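You operate a simulated robot arm through the tools that you are given. There is no shell and no other tool.

You run a simulated robot arm. Do the job below in one go: nothing can be reset, and whatever is moved stays where it is left.

## Task
Close the cart's clean tank with the cap from the cart drawer.
Fine: close the flow knob and the drawer; nut tight. Where these are worked on the way, their far stop is far enough and under half their travel is too little: cart drawer.

It is judged by the outcome, as a careful person would: the job done as asked, and still so three seconds after it is handed in. It fails if anything else is knocked over, pushed out of place, dropped, spilled or broken. A push-on lid holds only when it is set on centred and level and pressed home; a screw cap is set on level and turned clockwise until tight.

## Robot
A 7-joint arm with a two-finger parallel gripper, fixed in place. Base frame: the origin is on the floor under the middle of its stand, x ahead of it, y to its left, z up. Lengths are in cm, angles in degrees, forces in N, time in s.
It reaches about 147.9 cm from its shoulder. Its first joint turns from -166.0 to 166.0 degrees. Payload 4.4 kg.
Tool frame: the origin (TCP) lies between the finger pads and is the grasp point; the fingertips stand 2.3 cm ahead of it; z points along the fingers, y is the line along which they close. Largest opening 9.4 cm; finger width 3.8, thickness 1; the body of the gripper, 5.4 by 9.6 cm, starts 3.9 cm behind the TCP.
Orientation is that of the tool frame in the base frame, as [roll, pitch, yaw] about the fixed x, y, z axes, in that order (R = Rz(yaw) Ry(pitch) Rx(roll)). With the fingers straight down and closing along the base's y, the tool's x points along the base's -x, its y along +y and its z along -z.

## Interface
- The arm moves only by the tool play_rows. Its arguments are lists of equal length, an entry for each row: "hand": the opening in per cent of the stroke, from 0 (shut) to 100 (fully open); "linear": the shift along the tool's x, y, z in m, a list of three; "angular": the turn, a rotation vector about the tool's x, y, z in degrees, a list of three. In form: {"hand": [hand, ...], "linear": [[x, y, z], ...], "angular": [[ax, ay, az], ...]}. A call has 1 to 20 rows; each row shifts and turns the commanded pose from where the row before left it, along the tool's axes as they then stand. Rows are played at 5 a second. More than 5 cm and 8.6 degrees between two rows, or a gripper value outside its range, and nothing of the call is played. A pose out of reach is approached as far as the arm can. The call stops where the force on the tool passes 40 N (or 10 N more than at its start, if that is more) or the arm is blocked; 0.2 s more then pass. The fingers move at their own pace (about 7.2 cm/s each) and stop on an object; they squeeze with about 43 N. The grip force told is the motor's: it shows also when the fingers shut on nothing. Time passes only in rows, and 0.2 s behind the last, so rows that do not move let the fingers close. The reply holds the time, the measured pose of the TCP, the force on the tool along the base axes, the opening and the grip force, in the units named above and with some noise, with the torque about the TCP (base axes, N m) and any sound that the robot's microphone picked up.
- Cameras (640 x 400 px; columns grow to the right, rows downward): "scene" is fixed at [21.87, -49.94, 151.86]; the picture's right is [0.95, -0.30, 0.00], its down [-0.12, -0.38, -0.92] and it looks along [0.27, 0.87, -0.40] (base axes); focal length 360 px, centre (320, 200). "wrist" rides on the gripper at [8.6, 1.6, -7.4] in the tool frame; the picture's right is [-0.18, 0.98, 0.00], its down [-0.58, -0.11, -0.81] and it looks along [-0.79, -0.15, 0.59] (tool axes); focal length 243 px, centre (320, 200). There is no depth. A picture from a camera that has moved, and an enlarged one, comes with that camera's place and axes in the base frame and with its lens. The place of the scene camera against the robot may be out by one fixed shift of up to 1.2 cm in any direction.
- capture(camera): a new picture of that camera. It takes no simulated time.
- enlarge(camera, box): a new picture of the part [left, top, right, bottom] of that camera's present view, enlarged. It takes no simulated time.
- finish_job(): hands the job in; it is judged then, once.

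Places have to be worked out from the pictures, the camera data and where the tool is seen. Open the gripper and draw the arm clear of the work before you hand the job in, unless the task says otherwise.

The tools are called as name(argument=value, ...) on one line, values as JSON. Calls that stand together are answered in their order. play_rows: Moves the arm, as the interface text tells. Its arguments: {"type":"object","properties":{"hand":{"type":"array"},"linear":{"type":"array"},"angular":{"type":"array"}},"required":["hand","linear","angular"]} The other tools are called the same way: capture (camera) takes a picture; enlarge (camera, box) takes an enlarged picture of a part of a camera's view; finish_job () hands the job in.

At the start:

```text
time: 0.0
position: [54.18, 38.25, 116.36]
tcp_rot: [180.0, 0.1, -179.9]
ft_force: [-0.3, 0.5, -0.4]
ft_torque: [0.0, 0.0, 0.0]
opening: 9.38
gripper_force: 0.1
```

scene: 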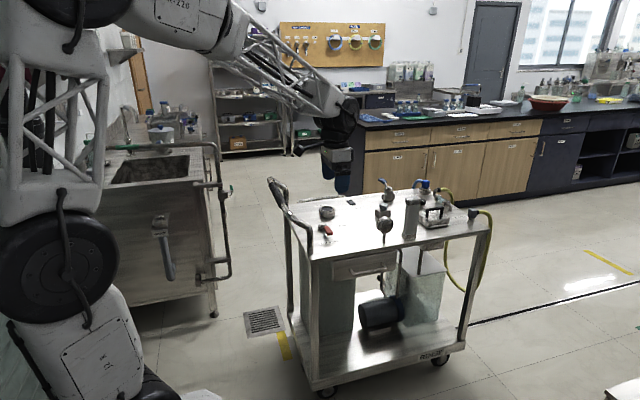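
wrist: 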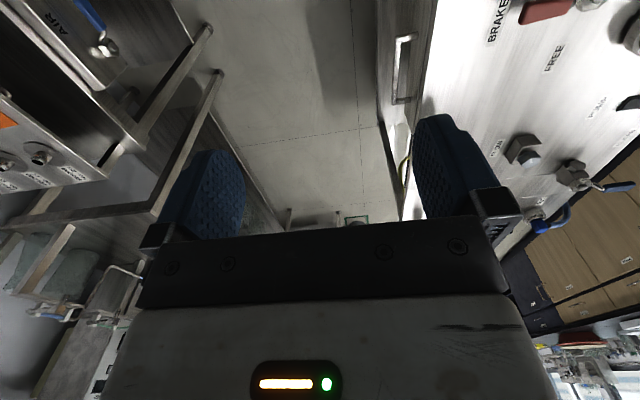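

I start by looking closely at the cart with the scene camera to identify the parts.

enlarge(camera="scene", box=[260, 160, 500, 310])

enlarge(camera="scene", box=[360, 170, 480, 245])

enlarge(camera="scene", box=[280, 180, 400, 255])

enlarge(camera="wrist", box=[380, 0, 640, 240])

```text
2.67 times, centred on (380, 235) of scene
camera zoom: at [21.87, -49.94, 151.86], right [0.95, -0.3, 0.0], down [-0.12, -0.38, -0.92], along [0.27, 0.87, -0.4], focal length 960 px, centre (160, 107)
```

zoom: 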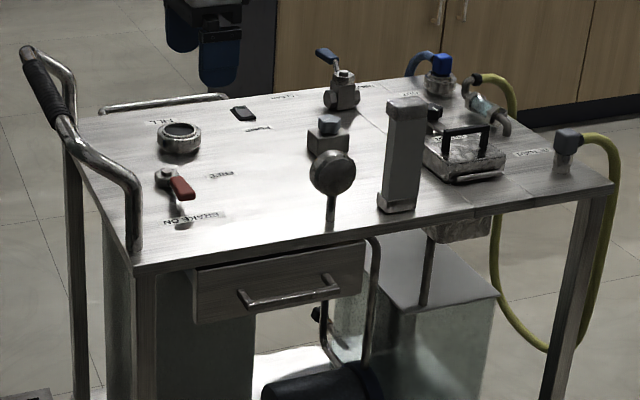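

```text
5.33 times, centred on (420, 208) of scene
camera zoom: at [21.87, -49.94, 151.86], right [0.95, -0.3, 0.0], down [-0.12, -0.38, -0.92], along [0.27, 0.87, -0.4], focal length 1920 px, centre (-213, 160)
```

zoom: 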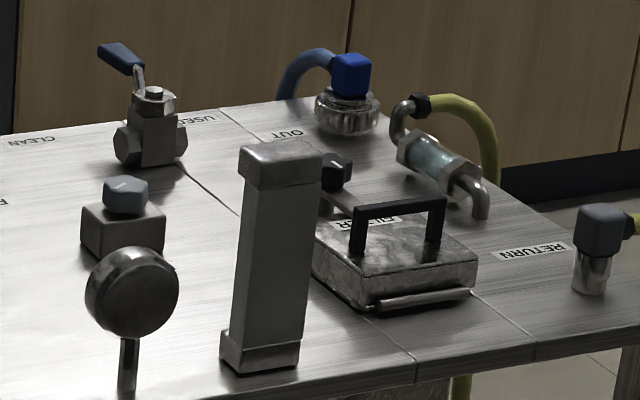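

```text
5.33 times, centred on (340, 218) of scene
camera zoom: at [21.87, -49.94, 151.86], right [0.95, -0.3, 0.0], down [-0.12, -0.38, -0.92], along [0.27, 0.87, -0.4], focal length 1920 px, centre (213, 107)
```

zoom: 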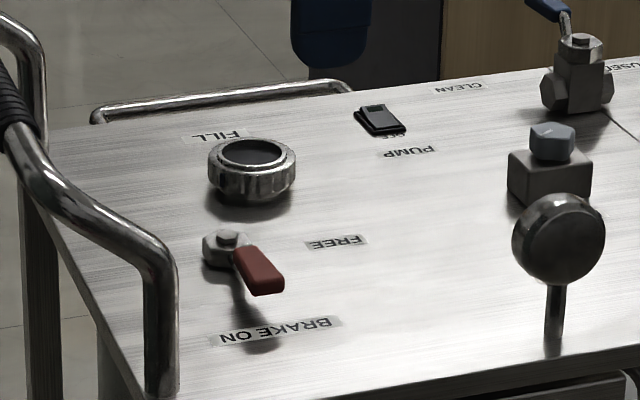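

```text
1.67 times, centred on (510, 120) of wrist
camera zoom: at [45.49, 39.91, 123.8], right [0.18, 0.98, 0.0], down [0.58, -0.11, 0.81], along [0.79, -0.15, -0.59], focal length 404 px, centre (3, 333)
```

zoom: 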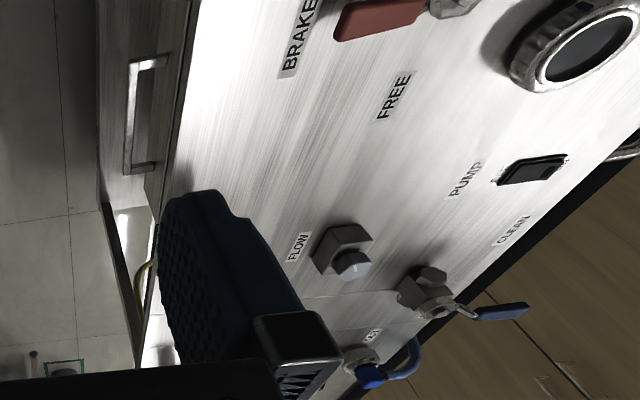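

The cart appears aligned with the base axes: front edge near y≈56, top near z≈80, FILL neck near (67, 86). I zoom in more on the separate items to understand their state.

enlarge(camera="scene", box=[310, 195, 350, 220])

enlarge(camera="scene", box=[405, 170, 453, 200])

enlarge(camera="scene", box=[368, 195, 408, 220])

enlarge(camera="scene", box=[320, 235, 416, 295])

enlarge(camera="scene", box=[420, 180, 500, 230])

```text
16.00 times, centred on (330, 208) of scene
camera zoom: at [21.87, -49.94, 151.86], right [0.95, -0.3, 0.0], down [-0.12, -0.38, -0.92], along [0.27, 0.87, -0.4], focal length 5760 px, centre (160, 80)
```

zoom: 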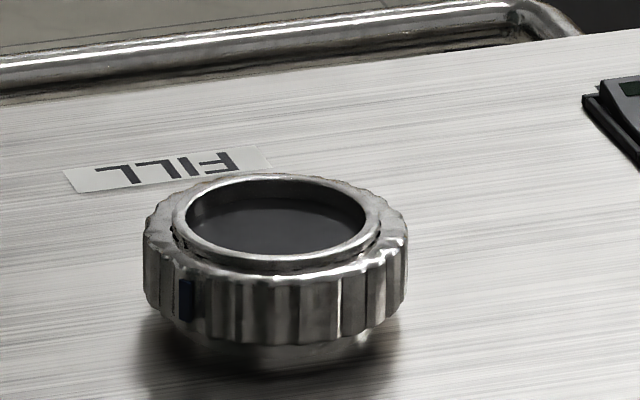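

```text
13.33 times, centred on (429, 185) of scene
camera zoom: at [21.87, -49.94, 151.86], right [0.95, -0.3, 0.0], down [-0.12, -0.38, -0.92], along [0.27, 0.87, -0.4], focal length 4800 px, centre (-1133, 400)
```

zoom: 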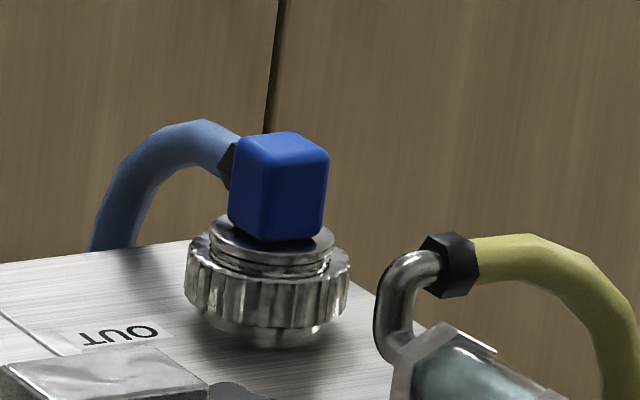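

```text
16.00 times, centred on (388, 208) of scene
camera zoom: at [21.87, -49.94, 151.86], right [0.95, -0.3, 0.0], down [-0.12, -0.38, -0.92], along [0.27, 0.87, -0.4], focal length 5760 px, centre (-768, 80)
```

zoom: 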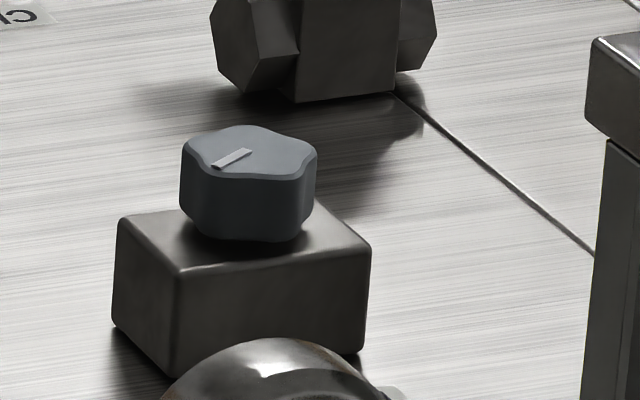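

```text
6.67 times, centred on (368, 265) of scene
camera zoom: at [21.87, -49.94, 151.86], right [0.95, -0.3, 0.0], down [-0.12, -0.38, -0.92], along [0.27, 0.87, -0.4], focal length 2400 px, centre (0, -233)
```

zoom: 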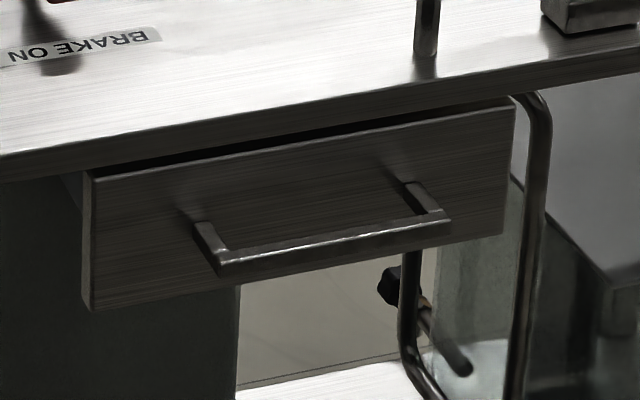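

```text
8.00 times, centred on (460, 205) of scene
camera zoom: at [21.87, -49.94, 151.86], right [0.95, -0.3, 0.0], down [-0.12, -0.38, -0.92], along [0.27, 0.87, -0.4], focal length 2880 px, centre (-800, 160)
```

zoom: 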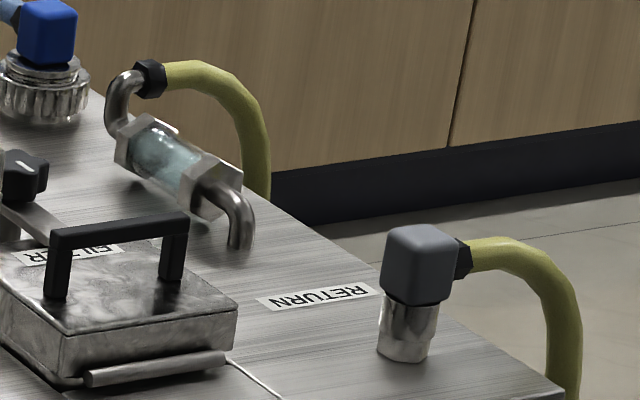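

The FILL neck carries a ribbed ring nut with a blue mark, and the drawer bar handle is near (72, 50.6, 74), parallel to x. I turn the tool to point along +y, fingers closing vertically, staying in free space at the present place.

play_rows(hand=[60, 60, 60, 60, 60, 60, 60, 60, 60, 60, 60], linear=[[0, 0, 0], [0, 0, 0], [0, 0, 0], [0, 0, 0], [0, 0, 0], [0, 0, 0], [0, 0, 0], [0, 0, 0], [0, 0, 0], [0, 0, 0], [0, 0, 0]], angular=[[-8.18, 0, 0], [-8.18, 0, 0], [-8.18, 0, 0], [-8.18, 0, 0], [-8.18, 0, 0], [-8.18, 0, 0], [-8.18, 0, 0], [-8.18, 0, 0], [-8.18, 0, 0], [-8.18, 0, 0], [-8.2, 0, 0]])

capture(camera="wrist")

capture(camera="scene")

```text
time: 2.4
position: [54.13, 38.21, 116.32]
tcp_rot: [89.8, 0.0, 179.9]
ft_force: [0.4, 0.4, 0.8]
ft_torque: [-0.05, -0.02, -0.01]
opening: 5.64
gripper_force: 0.1
```

```text
taken
camera wrist: at [45.53, 30.81, 117.95], right [0.18, 0.0, 0.98], down [0.58, -0.81, -0.11], along [0.79, 0.59, -0.15], focal length 243 px, centre (320, 200)
```

wrist: 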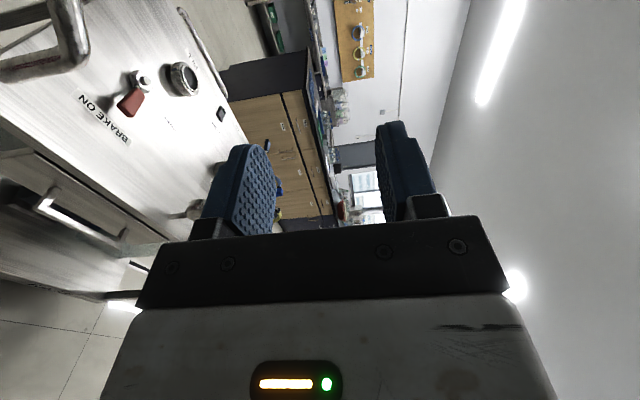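

```text
taken
```

scene: 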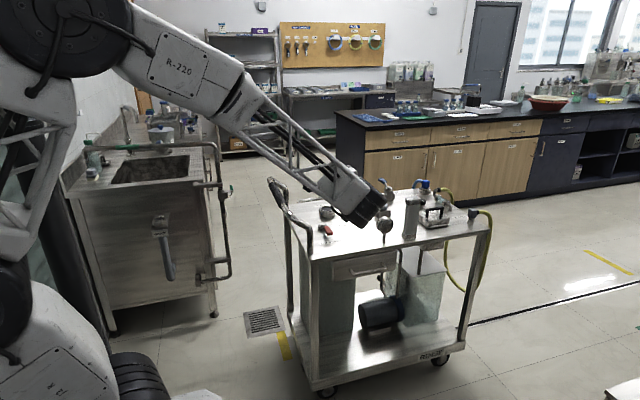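

The tool now points along +y. I move to a pre-grasp point in front of the drawer handle, about 14 cm out, to check its height.

play_rows(hand=[60, 60, 60, 60, 60, 60, 60, 60, 60, 60, 60, 60], linear=[[-0.0152, -0.0352, -0.0018], [-0.0152, -0.0352, -0.0018], [-0.0152, -0.0352, -0.0018], [-0.0152, -0.0352, -0.0018], [-0.0152, -0.0352, -0.0018], [-0.0152, -0.0352, -0.0018], [-0.0152, -0.0352, -0.0018], [-0.0152, -0.0352, -0.0018], [-0.0152, -0.0352, -0.0018], [-0.0152, -0.0352, -0.0018], [-0.0152, -0.0352, -0.0018], [-0.0152, -0.0352, -0.0018]], angular=[[0, 0, 0], [0, 0, 0], [0, 0, 0], [0, 0, 0], [0, 0, 0], [0, 0, 0], [0, 0, 0], [0, 0, 0], [0, 0, 0], [0, 0, 0], [0, 0, 0], [0, 0, 0]])

capture(camera="wrist")

enlarge(camera="scene", box=[300, 220, 420, 295])

```text
time: 5.0
position: [72.52, 35.85, 74.08]
tcp_rot: [90.0, 0.1, 179.9]
ft_force: [0.1, -0.2, -0.1]
ft_torque: [-0.04, 0.02, 0.01]
opening: 5.63
gripper_force: 0.0
```

```text
taken
camera wrist: at [63.91, 28.43, 75.69], right [0.18, 0.0, 0.98], down [0.58, -0.81, -0.11], along [0.79, 0.59, -0.15], focal length 243 px, centre (320, 200)
```

wrist: 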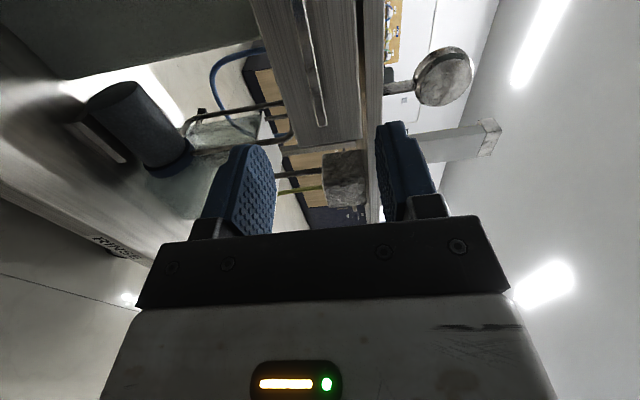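

```text
5.33 times, centred on (360, 258) of scene
camera zoom: at [21.87, -49.94, 151.86], right [0.95, -0.3, 0.0], down [-0.12, -0.38, -0.92], along [0.27, 0.87, -0.4], focal length 1920 px, centre (107, -107)
```

zoom: 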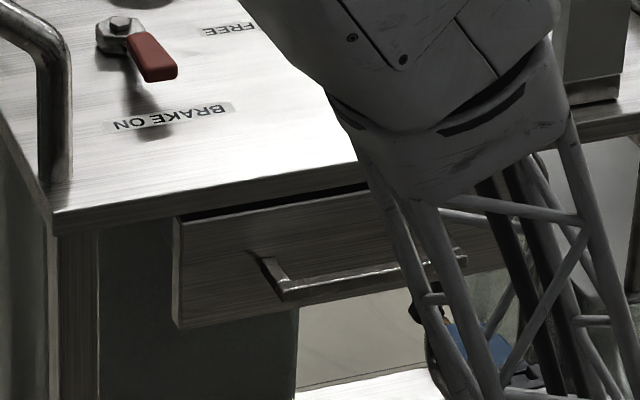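

The brake lever points at BRAKE ON, so the cart is held. The wrist view puts the bar at about z≈72.9; I zoom in to check.

enlarge(camera="wrist", box=[240, 0, 400, 140])

```text
2.86 times, centred on (320, 70) of wrist
camera zoom: at [63.91, 28.43, 75.69], right [0.18, 0.0, 0.98], down [0.58, -0.81, -0.11], along [0.79, 0.59, -0.15], focal length 693 px, centre (320, 571)
```

zoom: 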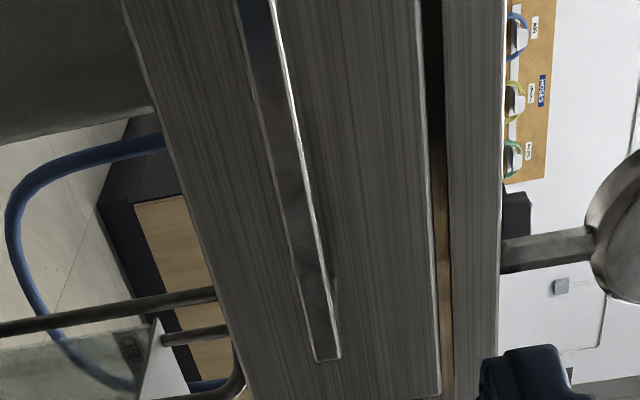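

The bar sits at z≈72.9 and spans x≈65–80. I lower by 1.1 cm and move in to y≈50.

play_rows(hand=[60, 60, 60, 60, 60, 60], linear=[[0, -0.011, 0.02], [0, 0, 0.03], [0, 0, 0.03], [0, 0, 0.03], [0, 0, 0.02], [0, 0, 0.012]], angular=[[0, 0, 0], [0, 0, 0], [0, 0, 0], [0, 0, 0], [0, 0, 0], [0, 0, 0]])

capture(camera="wrist")

```text
time: 6.4
position: [72.49, 50.32, 73.09]
tcp_rot: [90.0, 0.0, 179.9]
ft_force: [0.1, 0.6, 0.2]
ft_torque: [0.01, 0.02, 0.01]
opening: 5.66
gripper_force: 0.1
```

```text
taken
camera wrist: at [63.77, 42.87, 74.68], right [0.18, 0.0, 0.98], down [0.58, -0.81, -0.11], along [0.79, 0.59, -0.15], focal length 243 px, centre (320, 200)
```

wrist: 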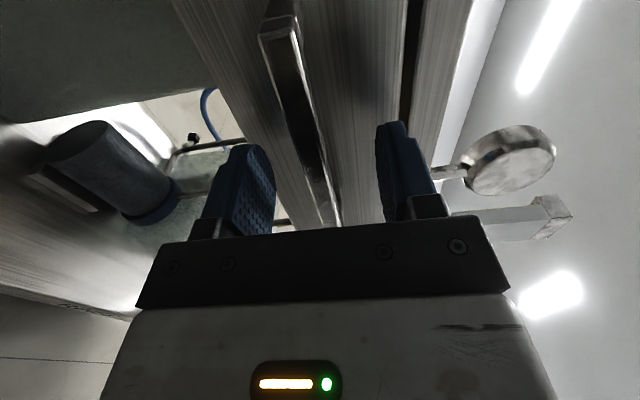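

The bar is between the fingers. I close the gripper on it.

play_rows(hand=[0, 0, 0, 0, 0], linear=[[0, 0, 0], [0, 0, 0], [0, 0, 0], [0, 0, 0], [0, 0, 0]], angular=[[0, 0, 0], [0, 0, 0], [0, 0, 0], [0, 0, 0], [0, 0, 0]])

enlarge(camera="wrist", box=[180, 0, 460, 240])

```text
time: 7.6
position: [72.35, 50.21, 72.98]
tcp_rot: [90.0, 0.0, 179.9]
ft_force: [4.8, 0.5, -8.3]
ft_torque: [-0.07, -0.37, -0.5]
opening: 1.08
gripper_force: 45.0
```

```text
1.67 times, centred on (320, 120) of wrist
camera zoom: at [63.75, 42.85, 74.63], right [0.18, 0.0, 0.98], down [0.58, -0.81, -0.11], along [0.79, 0.59, -0.15], focal length 404 px, centre (320, 333)
```

zoom: 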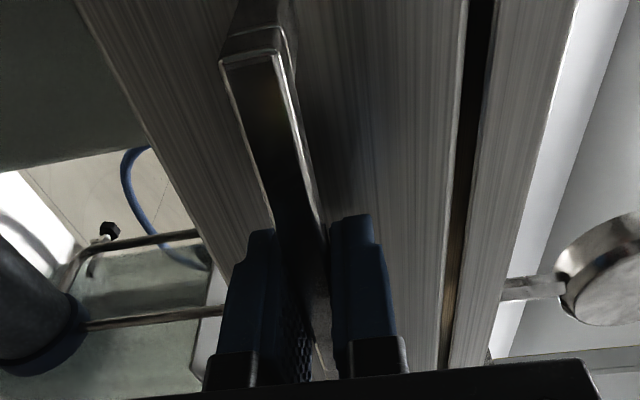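

The bar is gripped (1.08 cm opening). I pull the drawer out along -y, first 10 cm.

play_rows(hand=[0, 0, 0, 0, 0, 0], linear=[[0, 0, -0.01], [0, 0, -0.015], [0, 0, -0.02], [0, 0, -0.02], [0, 0, -0.02], [0, 0, -0.015]], angular=[[0, 0, 0], [0, 0, 0], [0, 0, 0], [0, 0, 0], [0, 0, 0], [0, 0, 0]])

enlarge(camera="scene", box=[280, 180, 440, 300])

```text
time: 9.0
position: [72.39, 40.33, 72.86]
tcp_rot: [90.0, 0.0, 180.0]
ft_force: [-20.1, 0.8, 6.9]
ft_torque: [-0.08, -0.48, -1.15]
opening: 1.08
gripper_force: 44.9
```

```text
3.33 times, centred on (360, 240) of scene
camera zoom: at [21.87, -49.94, 151.86], right [0.95, -0.3, 0.0], down [-0.12, -0.38, -0.92], along [0.27, 0.87, -0.4], focal length 1200 px, centre (187, 67)
```

zoom: 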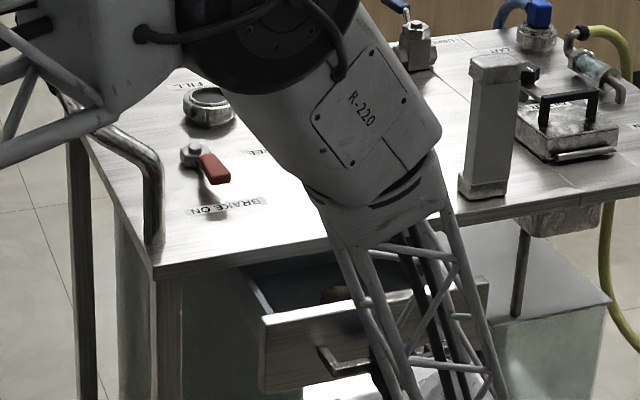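

The drawer slides out; a sideways force of -20 N in x shows a small misalignment. I keep pulling with a slight correction towards -x.

play_rows(hand=[0, 0, 0, 0, 0, 0], linear=[[0.002, 0, -0.01], [0, 0, -0.015], [0, 0, -0.015], [0, 0, -0.015], [0, 0, -0.015], [0, 0, -0.01]], angular=[[0, 0, 0], [0, 0, 0], [0, 0, 0], [0, 0, 0], [0, 0, 0], [0, 0, 0]])

enlarge(camera="scene", box=[280, 180, 440, 300])

```text
time: 9.6
position: [72.33, 38.19, 72.92]
tcp_rot: [90.0, 0.1, 179.6]
ft_force: [7.8, 0.2, -10.6]
ft_torque: [-0.17, 0.6, -1.57]
opening: 1.1
gripper_force: 44.8
stopped in row 2: the force on the tool passed its limit at 42 N (the readings are from after the stop); the commanded pose is now the measured one
```

```text
3.33 times, centred on (360, 240) of scene
camera zoom: at [21.87, -49.94, 151.86], right [0.95, -0.3, 0.0], down [-0.12, -0.38, -0.92], along [0.27, 0.87, -0.4], focal length 1200 px, centre (187, 67)
```

zoom: 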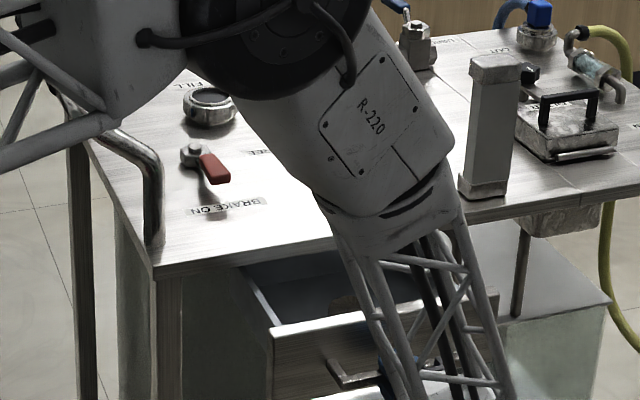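

The pull stopped at about 12 cm with 42 N; I try another short pull to see if this is the far stop.

play_rows(hand=[0, 0, 0, 0, 0], linear=[[0, 0, 0], [0, 0, -0.005], [0, 0, -0.005], [0, 0, -0.01], [0, 0, -0.01]], angular=[[0, 0, 0], [0, 0, 0], [0, 0, 0], [0, 0, 0], [0, 0, 0]])

enlarge(camera="scene", box=[320, 230, 420, 300])

```text
time: 10.6
position: [72.24, 36.76, 73.0]
tcp_rot: [90.1, 0.0, 179.7]
ft_force: [10.8, 7.2, -11.2]
ft_torque: [-0.09, 0.6, 0.35]
opening: 1.11
gripper_force: 44.2
stopped in row 4: the force on the tool passed its limit at 71 N (the readings are from after the stop); the commanded pose is now the measured one
```

```text
5.71 times, centred on (370, 265) of scene
camera zoom: at [21.87, -49.94, 151.86], right [0.95, -0.3, 0.0], down [-0.12, -0.38, -0.92], along [0.27, 0.87, -0.4], focal length 2057 px, centre (34, -171)
```

zoom: 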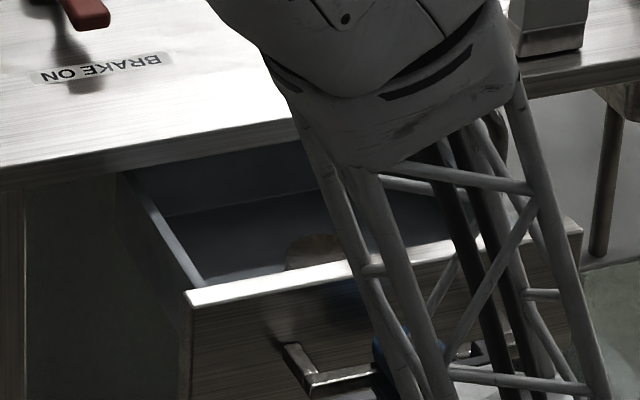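

It moved another 1.4 cm and then spiked to 71 N, which may be the far stop. One more gentle, slow pull to confirm.

play_rows(hand=[0, 0, 0, 0, 0, 0], linear=[[0, 0, 0], [0, 0, 0], [0, 0, -0.003], [0, 0, -0.003], [0, 0, -0.003], [0, 0, -0.003]], angular=[[0, 0, 0], [0, 0, 0], [0, 0, 0], [0, 0, 0], [0, 0, 0], [0, 0, 0]])

enlarge(camera="wrist", box=[180, 0, 460, 240])

```text
time: 11.3
position: [72.26, 36.68, 72.99]
tcp_rot: [90.2, 0.0, 179.9]
ft_force: [8.9, 7.2, -10.4]
ft_torque: [-0.1, 0.72, 0.21]
opening: 1.08
gripper_force: 45.2
stopped in row 3: the force on the tool passed its limit at 44 N (the readings are from after the stop); the commanded pose is now the measured one
```

```text
1.67 times, centred on (320, 120) of wrist
camera zoom: at [63.7, 29.33, 74.64], right [0.18, 0.0, 0.98], down [0.58, -0.81, -0.11], along [0.79, 0.59, -0.15], focal length 404 px, centre (320, 333)
```

zoom: 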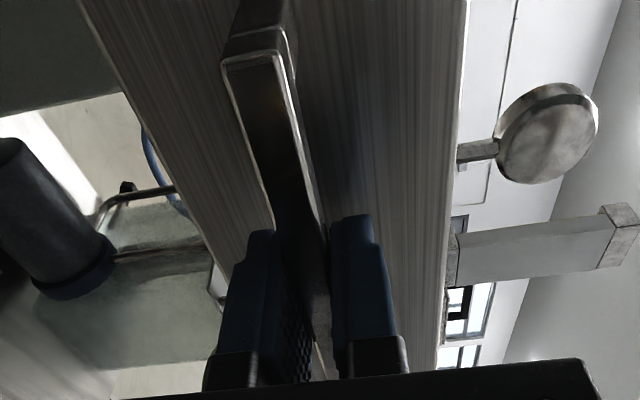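

The drawer is at its far stop (13.5 cm out). I open the fingers and back off along -y, then rise.

play_rows(hand=[60, 60, 60, 60, 60, 60, 60, 60, 60, 60, 60, 60, 60], linear=[[0, 0, 0], [0, 0, 0], [0, 0, 0], [0, 0, -0.02], [0, 0, -0.03], [0, 0.02, -0.03], [0, 0.04, 0], [0, 0.04, 0], [0, 0.04, 0], [0, 0.04, 0], [0, 0.04, 0], [0, 0.04, 0], [0, 0.04, 0]], angular=[[0, 0, 0], [0, 0, 0], [0, 0, 0], [0, 0, 0], [0, 0, 0], [0, 0, 0], [0, 0, 0], [0, 0, 0], [0, 0, 0], [0, 0, 0], [0, 0, 0], [0, 0, 0], [0, 0, 0]])

capture(camera="scene")

capture(camera="wrist")

```text
time: 14.1
position: [72.54, 28.63, 103.05]
tcp_rot: [90.2, 0.0, 179.9]
ft_force: [-1.1, 0.0, -0.3]
ft_torque: [-0.01, 0.0, 0.0]
opening: 5.63
gripper_force: 0.0
```

```text
taken
```

scene: 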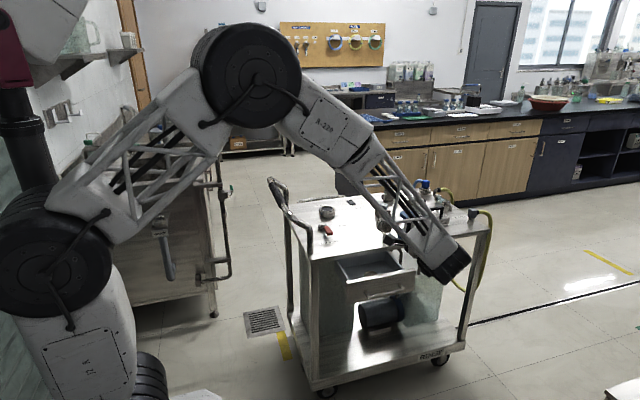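

```text
taken
camera wrist: at [63.78, 21.27, 104.71], right [0.18, 0.0, 0.98], down [0.58, -0.81, -0.11], along [0.79, 0.59, -0.15], focal length 243 px, centre (320, 200)
```

wrist: 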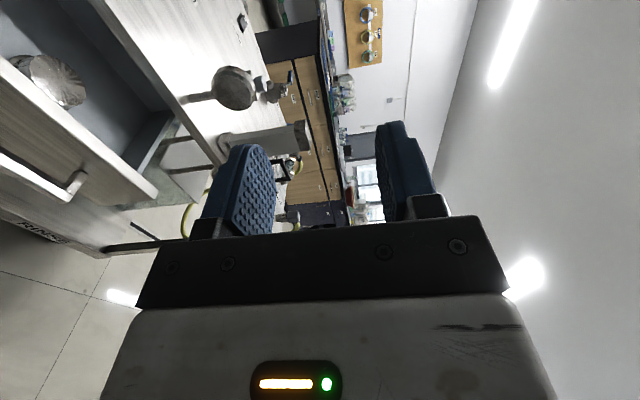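

The cap is visible in the drawer in the wrist view. I enlarge both views of it.

enlarge(camera="wrist", box=[0, 20, 160, 140])

enlarge(camera="scene", box=[330, 240, 420, 296])

```text
3.33 times, centred on (80, 80) of wrist
camera zoom: at [63.78, 21.27, 104.71], right [0.18, 0.0, 0.98], down [0.58, -0.81, -0.11], along [0.79, 0.59, -0.15], focal length 809 px, centre (1120, 600)
```

zoom: 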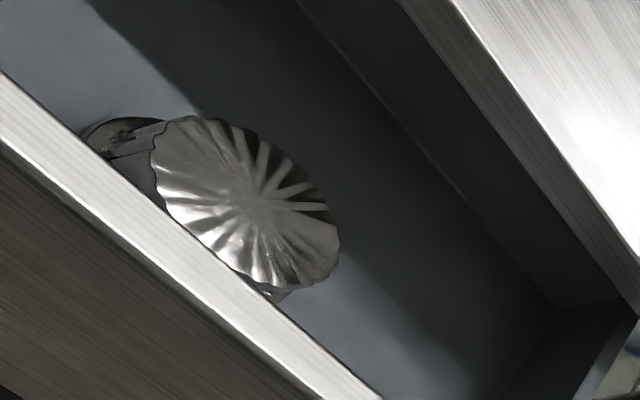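

```text
7.11 times, centred on (375, 268) of scene
camera zoom: at [21.87, -49.94, 151.86], right [0.95, -0.3, 0.0], down [-0.12, -0.38, -0.92], along [0.27, 0.87, -0.4], focal length 2560 px, centre (-71, -284)
```

zoom: 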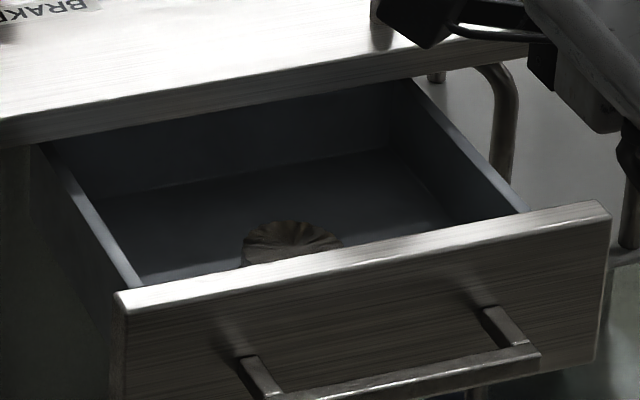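

The cap lies near (73, 50, 70) in the drawer, about 7 cm across. I turn the tool to point down with the camera on the -y side (tool x along -y), so I can look into the drawer.

play_rows(hand=[100, 100, 100, 100, 100, 100, 100, 100, 100, 100, 100, 100, 100, 100, 100, 100, 100, 100, 100, 100], linear=[[0, 0, 0], [0, 0, 0], [0, 0, 0], [0, 0, 0], [0, 0, 0], [0, 0, 0], [0, 0, 0], [0, 0, 0], [0, 0, 0], [0, 0, 0], [0, 0, 0], [0, 0, 0], [0, 0, 0], [0, 0, 0], [0, 0, 0], [0, 0, 0], [0, 0, 0], [0, 0, 0], [0, 0, 0], [0, 0, 0]], angular=[[8.18, 0, 0], [8.18, 0, 0], [8.18, 0, 0], [8.18, 0, 0], [8.18, 0, 0], [8.18, 0, 0], [8.18, 0, 0], [8.18, 0, 0], [8.18, 0, 0], [8.18, 0, 0], [8.2, 0, 0], [0, 0, -8.18], [0, 0, -8.18], [0, 0, -8.18], [0, 0, -8.18], [0, 0, -8.18], [0, 0, -8.18], [0, 0, -8.18], [0, 0, -8.18], [0, 0, -8.18]])

capture(camera="scene")

capture(camera="wrist")

```text
time: 18.3
position: [72.31, 28.74, 103.09]
tcp_rot: [-179.9, -0.2, -106.4]
ft_force: [0.7, -0.1, -0.1]
ft_torque: [0.0, -0.01, 0.02]
opening: 9.39
gripper_force: 0.1
```

```text
taken
```

scene: 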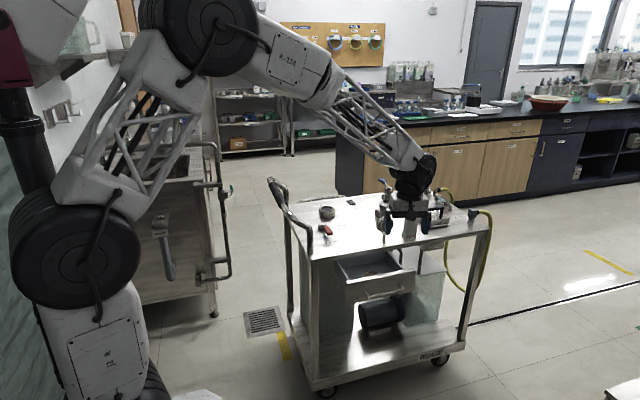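

```text
taken
camera wrist: at [68.34, 20.94, 110.53], right [-0.89, 0.45, 0.0], down [0.27, 0.53, 0.81], along [0.37, 0.72, -0.59], focal length 243 px, centre (320, 200)
```

wrist: 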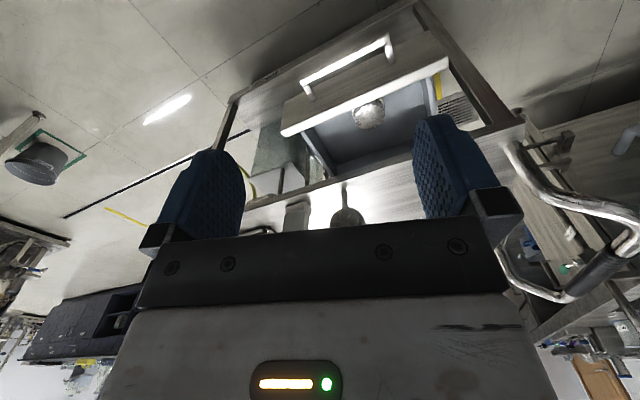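

I zoom into the drawer region in the wrist view.

enlarge(camera="wrist", box=[280, 60, 460, 180])

enlarge(camera="wrist", box=[340, 85, 400, 125])

```text
3.33 times, centred on (370, 120) of wrist
camera zoom: at [68.34, 20.94, 110.53], right [-0.89, 0.45, 0.0], down [0.27, 0.53, 0.81], along [0.37, 0.72, -0.59], focal length 809 px, centre (153, 467)
```

zoom: 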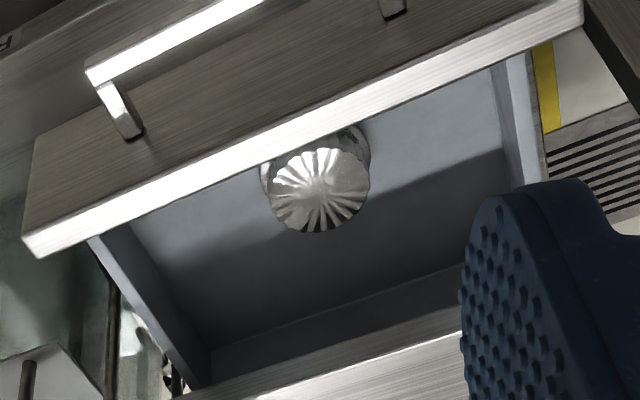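

```text
10.00 times, centred on (370, 105) of wrist
camera zoom: at [68.34, 20.94, 110.53], right [-0.89, 0.45, 0.0], down [0.27, 0.53, 0.81], along [0.37, 0.72, -0.59], focal length 2426 px, centre (-180, 1150)
```

zoom: 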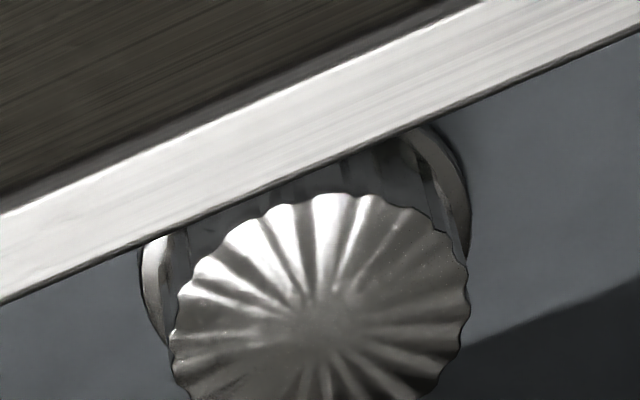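

The cap has a fluted, domed top with a flange or lugs beneath. I finish the yaw, move slightly toward the cart and tilt the camera to look more steeply into the drawer.

play_rows(hand=[100, 100, 100, 100, 100, 100, 100, 100], linear=[[0, 0, 0], [0, 0, 0], [-0.03, 0, 0], [-0.03, 0, 0], [0, 0, 0], [0, 0, 0], [0, 0, 0], [0, 0, 0]], angular=[[0, 0, -8.2], [0, 0, -8.2], [0, 0, 0], [0, 0, 0], [0, 8, 0], [0, 8, 0], [0, 8, 0], [0, 8, 0]])

capture(camera="wrist")

enlarge(camera="wrist", box=[260, 120, 380, 200])

```text
time: 20.1
position: [72.3, 34.77, 103.15]
tcp_rot: [-179.9, -32.0, -90.1]
ft_force: [-0.7, -0.1, 0.4]
ft_torque: [0.0, 0.03, 0.01]
opening: 9.36
gripper_force: 0.0
```

```text
taken
camera wrist: at [70.67, 31.38, 114.04], right [-0.98, 0.16, -0.1], down [0.11, 0.92, 0.37], along [0.15, 0.36, -0.92], focal length 243 px, centre (320, 200)
```

wrist: 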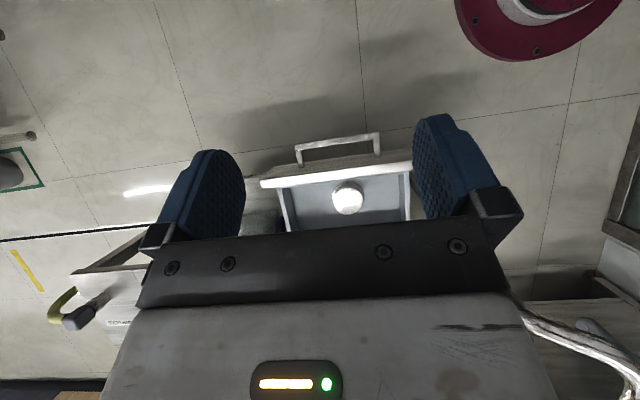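

```text
5.00 times, centred on (320, 160) of wrist
camera zoom: at [70.67, 31.38, 114.04], right [-0.98, 0.16, -0.1], down [0.11, 0.92, 0.37], along [0.15, 0.36, -0.92], focal length 1213 px, centre (320, 400)
```

zoom: 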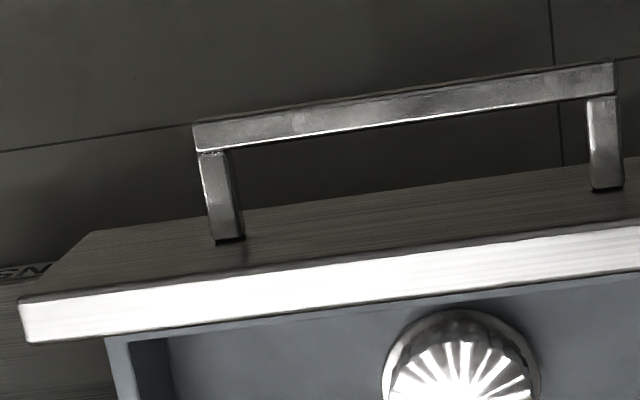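

enlarge(camera="wrist", box=[315, 170, 381, 214])

enlarge(camera="wrist", box=[250, 120, 430, 240])

```text
9.09 times, centred on (348, 192) of wrist
camera zoom: at [70.67, 31.38, 114.04], right [-0.98, 0.16, -0.1], down [0.11, 0.92, 0.37], along [0.15, 0.36, -0.92], focal length 2206 px, centre (66, 273)
```

zoom: 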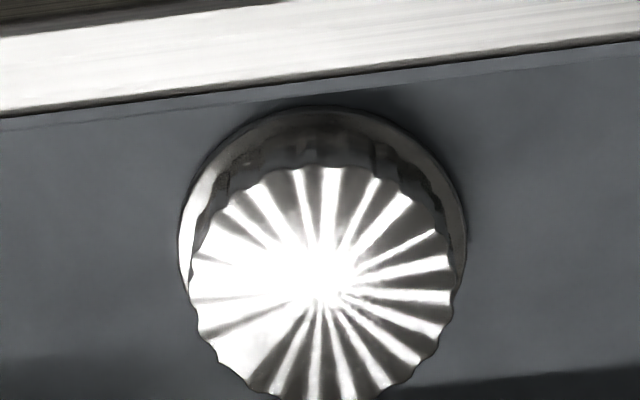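

```text
3.33 times, centred on (340, 180) of wrist
camera zoom: at [70.67, 31.38, 114.04], right [-0.98, 0.16, -0.1], down [0.11, 0.92, 0.37], along [0.15, 0.36, -0.92], focal length 809 px, centre (253, 267)
```

zoom: 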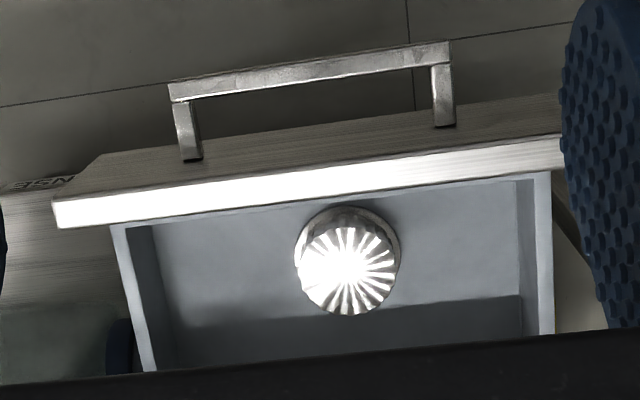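

The cap stands upright: fluted grip about 5.3 cm across and about z=73 at top, flange about 6 cm, centred near (72.3, 48.2). Before picking it, I go look at the FILL neck closely with the wrist camera.

play_rows(hand=[100, 100, 100, 100, 100, 100, 100, 100, 100, 100, 100, 100, 100, 100], linear=[[0, 0, 0], [0, 0, 0], [0, 0, 0], [0, 0, 0], [-0.044, 0.0062, 0], [-0.044, 0.0062, 0], [-0.044, 0.0062, 0], [-0.044, 0.0062, 0], [-0.044, 0.0062, 0], [-0.044, 0.0062, 0], [-0.044, 0.0062, 0], [-0.044, 0.0062, 0], [-0.044, 0.0062, 0], [-0.044, 0.0062, 0]], angular=[[0, -8, 0], [0, -8, 0], [0, -8, 0], [0, -8, 0], [0, 0, 0], [0, 0, 0], [0, 0, 0], [0, 0, 0], [0, 0, 0], [0, 0, 0], [0, 0, 0], [0, 0, 0], [0, 0, 0], [0, 0, 0]])

capture(camera="wrist")

capture(camera="scene")

```text
time: 23.1
position: [66.32, 78.91, 103.27]
tcp_rot: [-179.8, 0.0, -90.1]
ft_force: [0.2, -0.3, 0.6]
ft_torque: [0.01, 0.0, -0.02]
opening: 9.38
gripper_force: 0.1
```

```text
taken
camera wrist: at [64.62, 70.26, 110.53], right [-0.98, 0.19, 0.0], down [0.11, 0.58, 0.81], along [0.15, 0.79, -0.59], focal length 243 px, centre (320, 200)
```

wrist: 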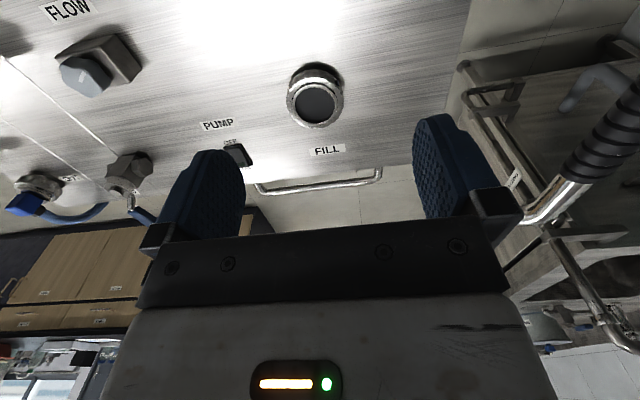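

```text
taken
```

scene: 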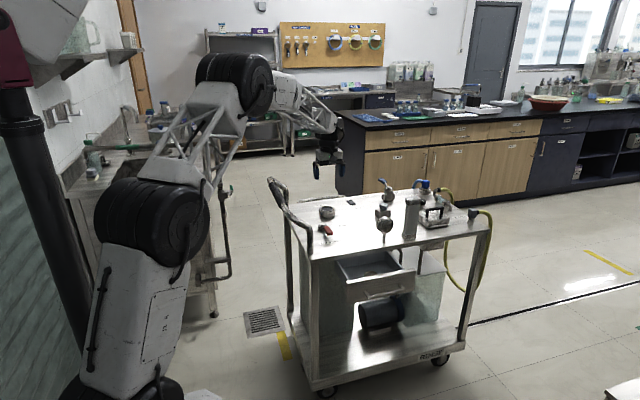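

I zoom in on FILL neck, FLOW knob and the OUT fitting from here.

enlarge(camera="wrist", box=[265, 50, 361, 110])

enlarge(camera="wrist", box=[280, 60, 352, 130])

enlarge(camera="wrist", box=[30, 0, 190, 120])

enlarge(camera="wrist", box=[0, 130, 160, 230])

```text
6.67 times, centred on (313, 80) of wrist
camera zoom: at [64.62, 70.26, 110.53], right [-0.98, 0.19, 0.0], down [0.11, 0.58, 0.81], along [0.15, 0.79, -0.59], focal length 1618 px, centre (367, 1000)
```

zoom: 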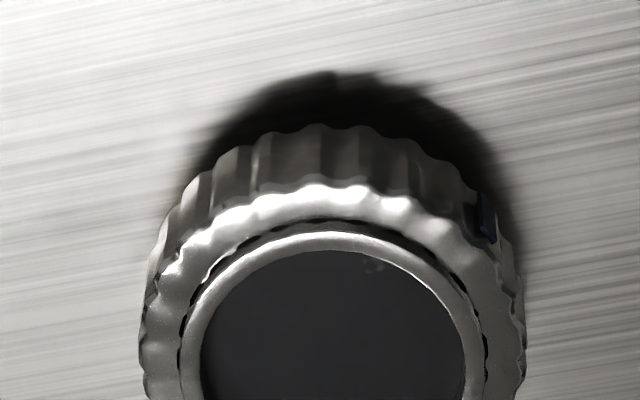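

```text
5.71 times, centred on (316, 95) of wrist
camera zoom: at [64.62, 70.26, 110.53], right [-0.98, 0.19, 0.0], down [0.11, 0.58, 0.81], along [0.15, 0.79, -0.59], focal length 1386 px, centre (343, 800)
```

zoom: 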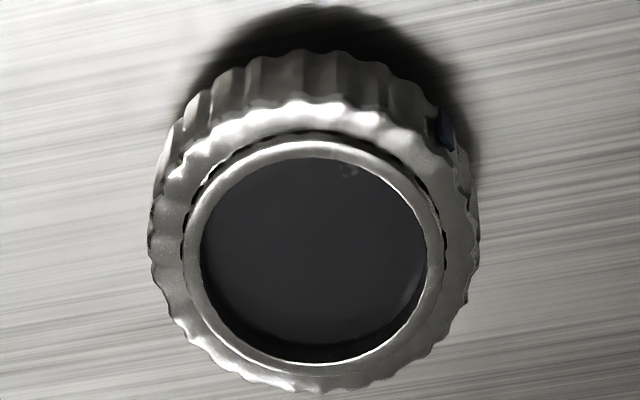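

```text
3.33 times, centred on (110, 60) of wrist
camera zoom: at [64.62, 70.26, 110.53], right [-0.98, 0.19, 0.0], down [0.11, 0.58, 0.81], along [0.15, 0.79, -0.59], focal length 809 px, centre (1020, 667)
```

zoom: 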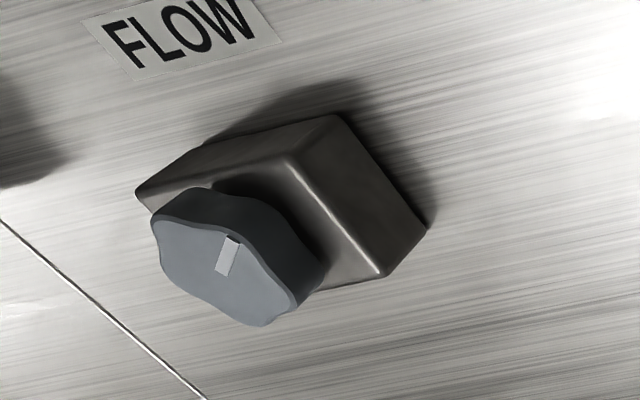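

```text
4.00 times, centred on (80, 180) of wrist
camera zoom: at [64.62, 70.26, 110.53], right [-0.98, 0.19, 0.0], down [0.11, 0.58, 0.81], along [0.15, 0.79, -0.59], focal length 970 px, centre (1280, 280)
```

zoom: 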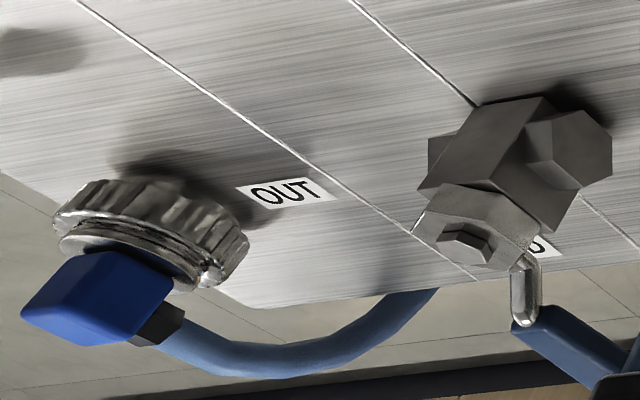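

The FILL fitting is a collar (about 5.4 cm outside) inside a ribbed ring nut with a blue mark, and no cap on it. I go back above the cap in the drawer to pick it up and will study its underside when lifted.

play_rows(hand=[100, 100, 100, 100, 100, 100, 100, 100, 100, 100, 100, 100], linear=[[0.0384, -0.0075, 0], [0.0384, -0.0075, 0], [0.0384, -0.0075, 0], [0.0384, -0.0075, 0], [0.0384, -0.0075, 0], [0.0384, -0.0075, 0], [0.0384, -0.0075, 0], [0.0384, -0.0075, 0], [0, 0, 0.033], [0, 0, 0.033], [0, 0, 0.033], [0, 0, 0.033]], angular=[[0, 0, 0], [0, 0, 0], [0, 0, 0], [0, 0, 0], [0, 0, 0], [0, 0, 0], [0, 0, 0], [0, 0, 0], [0, 0, 0], [0, 0, 0], [0, 0, 0], [0, 0, 0]])

capture(camera="wrist")

enlarge(camera="scene", box=[330, 230, 420, 290])

```text
time: 25.7
position: [72.14, 47.9, 89.72]
tcp_rot: [-179.9, -0.1, -90.1]
ft_force: [0.9, 0.0, -0.4]
ft_torque: [-0.01, 0.02, 0.0]
opening: 9.42
gripper_force: 0.1
```

```text
taken
camera wrist: at [70.55, 39.42, 97.34], right [-0.98, 0.19, 0.0], down [0.11, 0.58, 0.81], along [0.15, 0.79, -0.59], focal length 243 px, centre (320, 200)
```

wrist: 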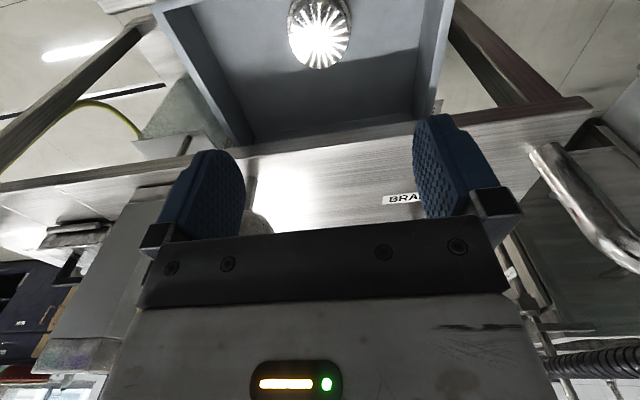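

```text
6.67 times, centred on (375, 260) of scene
camera zoom: at [21.87, -49.94, 151.86], right [0.95, -0.3, 0.0], down [-0.12, -0.38, -0.92], along [0.27, 0.87, -0.4], focal length 2400 px, centre (-47, -200)
```

zoom: 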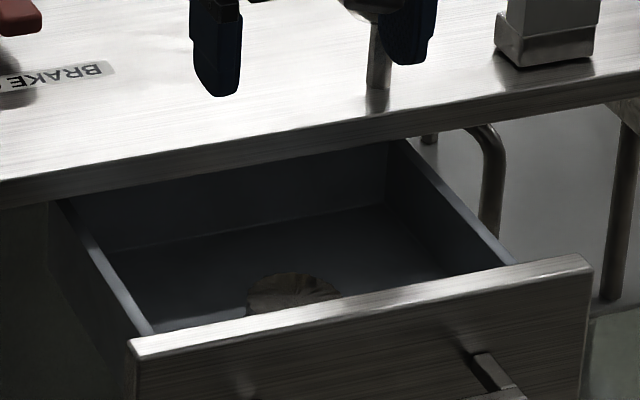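

enlarge(camera="wrist", box=[260, 0, 380, 80])

```text
5.00 times, centred on (320, 40) of wrist
camera zoom: at [70.55, 39.42, 97.34], right [-0.98, 0.19, 0.0], down [0.11, 0.58, 0.81], along [0.15, 0.79, -0.59], focal length 1213 px, centre (320, 1000)
```

zoom: 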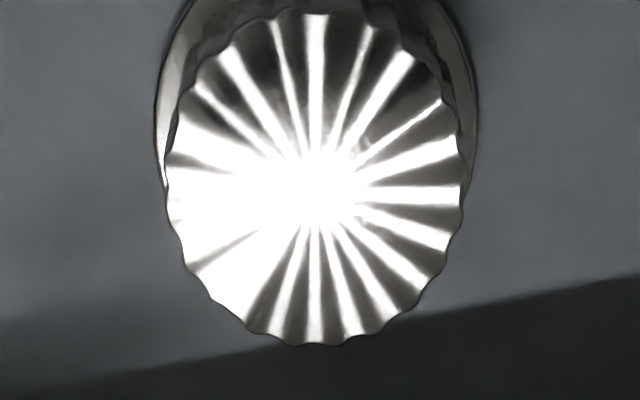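

The cap centre reads about (72.25, 47.85), so the gripper is already well centred. I lower it so the fingers straddle the cap, tips stopping near z≈71.5.

play_rows(hand=[100, 100, 100, 100, 100, 100], linear=[[0, 0, 0.03], [0, 0, 0.03], [0, 0, 0.03], [0, 0, 0.03], [0, 0, 0.02], [0, 0, 0.02]], angular=[[0, 0, 0], [0, 0, 0], [0, 0, 0], [0, 0, 0], [0, 0, 0], [0, 0, 0]])

capture(camera="wrist")

enlarge(camera="scene", box=[330, 230, 420, 290])

```text
time: 27.1
position: [72.09, 48.28, 73.84]
tcp_rot: [-179.8, -0.2, -90.1]
ft_force: [0.4, -0.6, 0.5]
ft_torque: [0.0, -0.03, 0.02]
opening: 9.38
gripper_force: 0.1
```

```text
taken
camera wrist: at [70.59, 39.54, 81.31], right [-0.98, 0.19, 0.0], down [0.11, 0.58, 0.81], along [0.15, 0.79, -0.59], focal length 243 px, centre (320, 200)
```

wrist: 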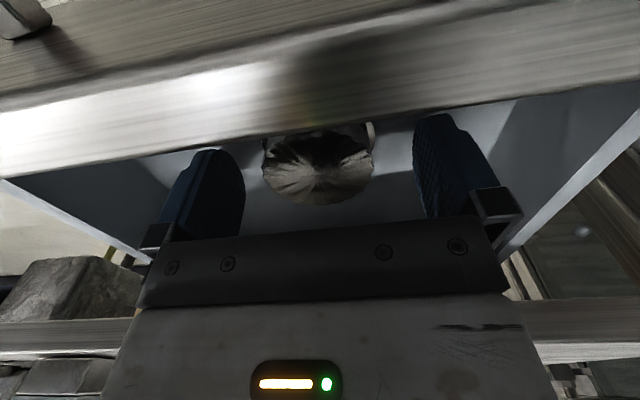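

```text
6.67 times, centred on (375, 260) of scene
camera zoom: at [21.87, -49.94, 151.86], right [0.95, -0.3, 0.0], down [-0.12, -0.38, -0.92], along [0.27, 0.87, -0.4], focal length 2400 px, centre (-47, -200)
```

zoom: 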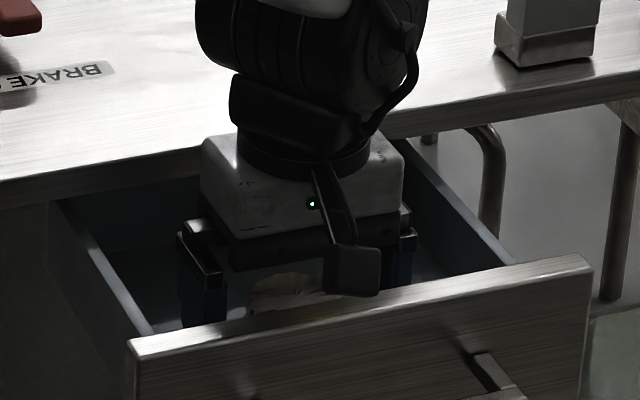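

The cap top is at z≈72.8 and its flange begins about 1.9 cm lower. I lower 0.4 cm more and close on the fluted grip.

play_rows(hand=[100, 60, 40, 20, 10, 10, 10], linear=[[0, 0, 0.004], [0, 0, 0], [0, 0, 0], [0, 0, 0], [0, 0, 0], [0, 0, 0], [0, 0, 0]], angular=[[0, 0, 0], [0, 0, 0], [0, 0, 0], [0, 0, 0], [0, 0, 0], [0, 0, 0], [0, 0, 0]])

capture(camera="wrist")

```text
time: 28.7
position: [72.1, 48.12, 73.42]
tcp_rot: [-180.0, 0.0, -90.1]
ft_force: [0.5, 0.5, 0.9]
ft_torque: [0.0, -0.03, 0.01]
opening: 5.86
gripper_force: 43.2
```

```text
taken
camera wrist: at [70.57, 39.49, 80.9], right [-0.98, 0.19, 0.0], down [0.11, 0.58, 0.81], along [0.15, 0.79, -0.59], focal length 243 px, centre (320, 200)
```

wrist: 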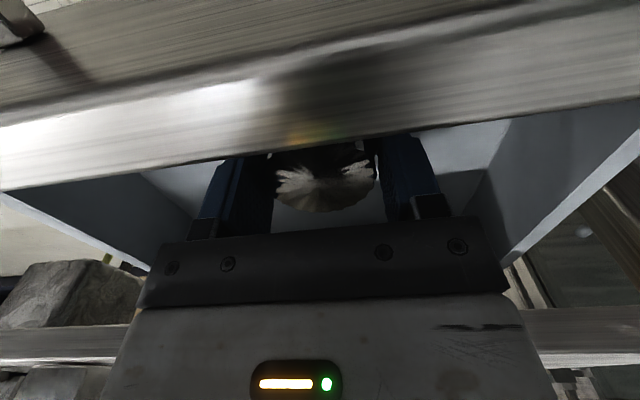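

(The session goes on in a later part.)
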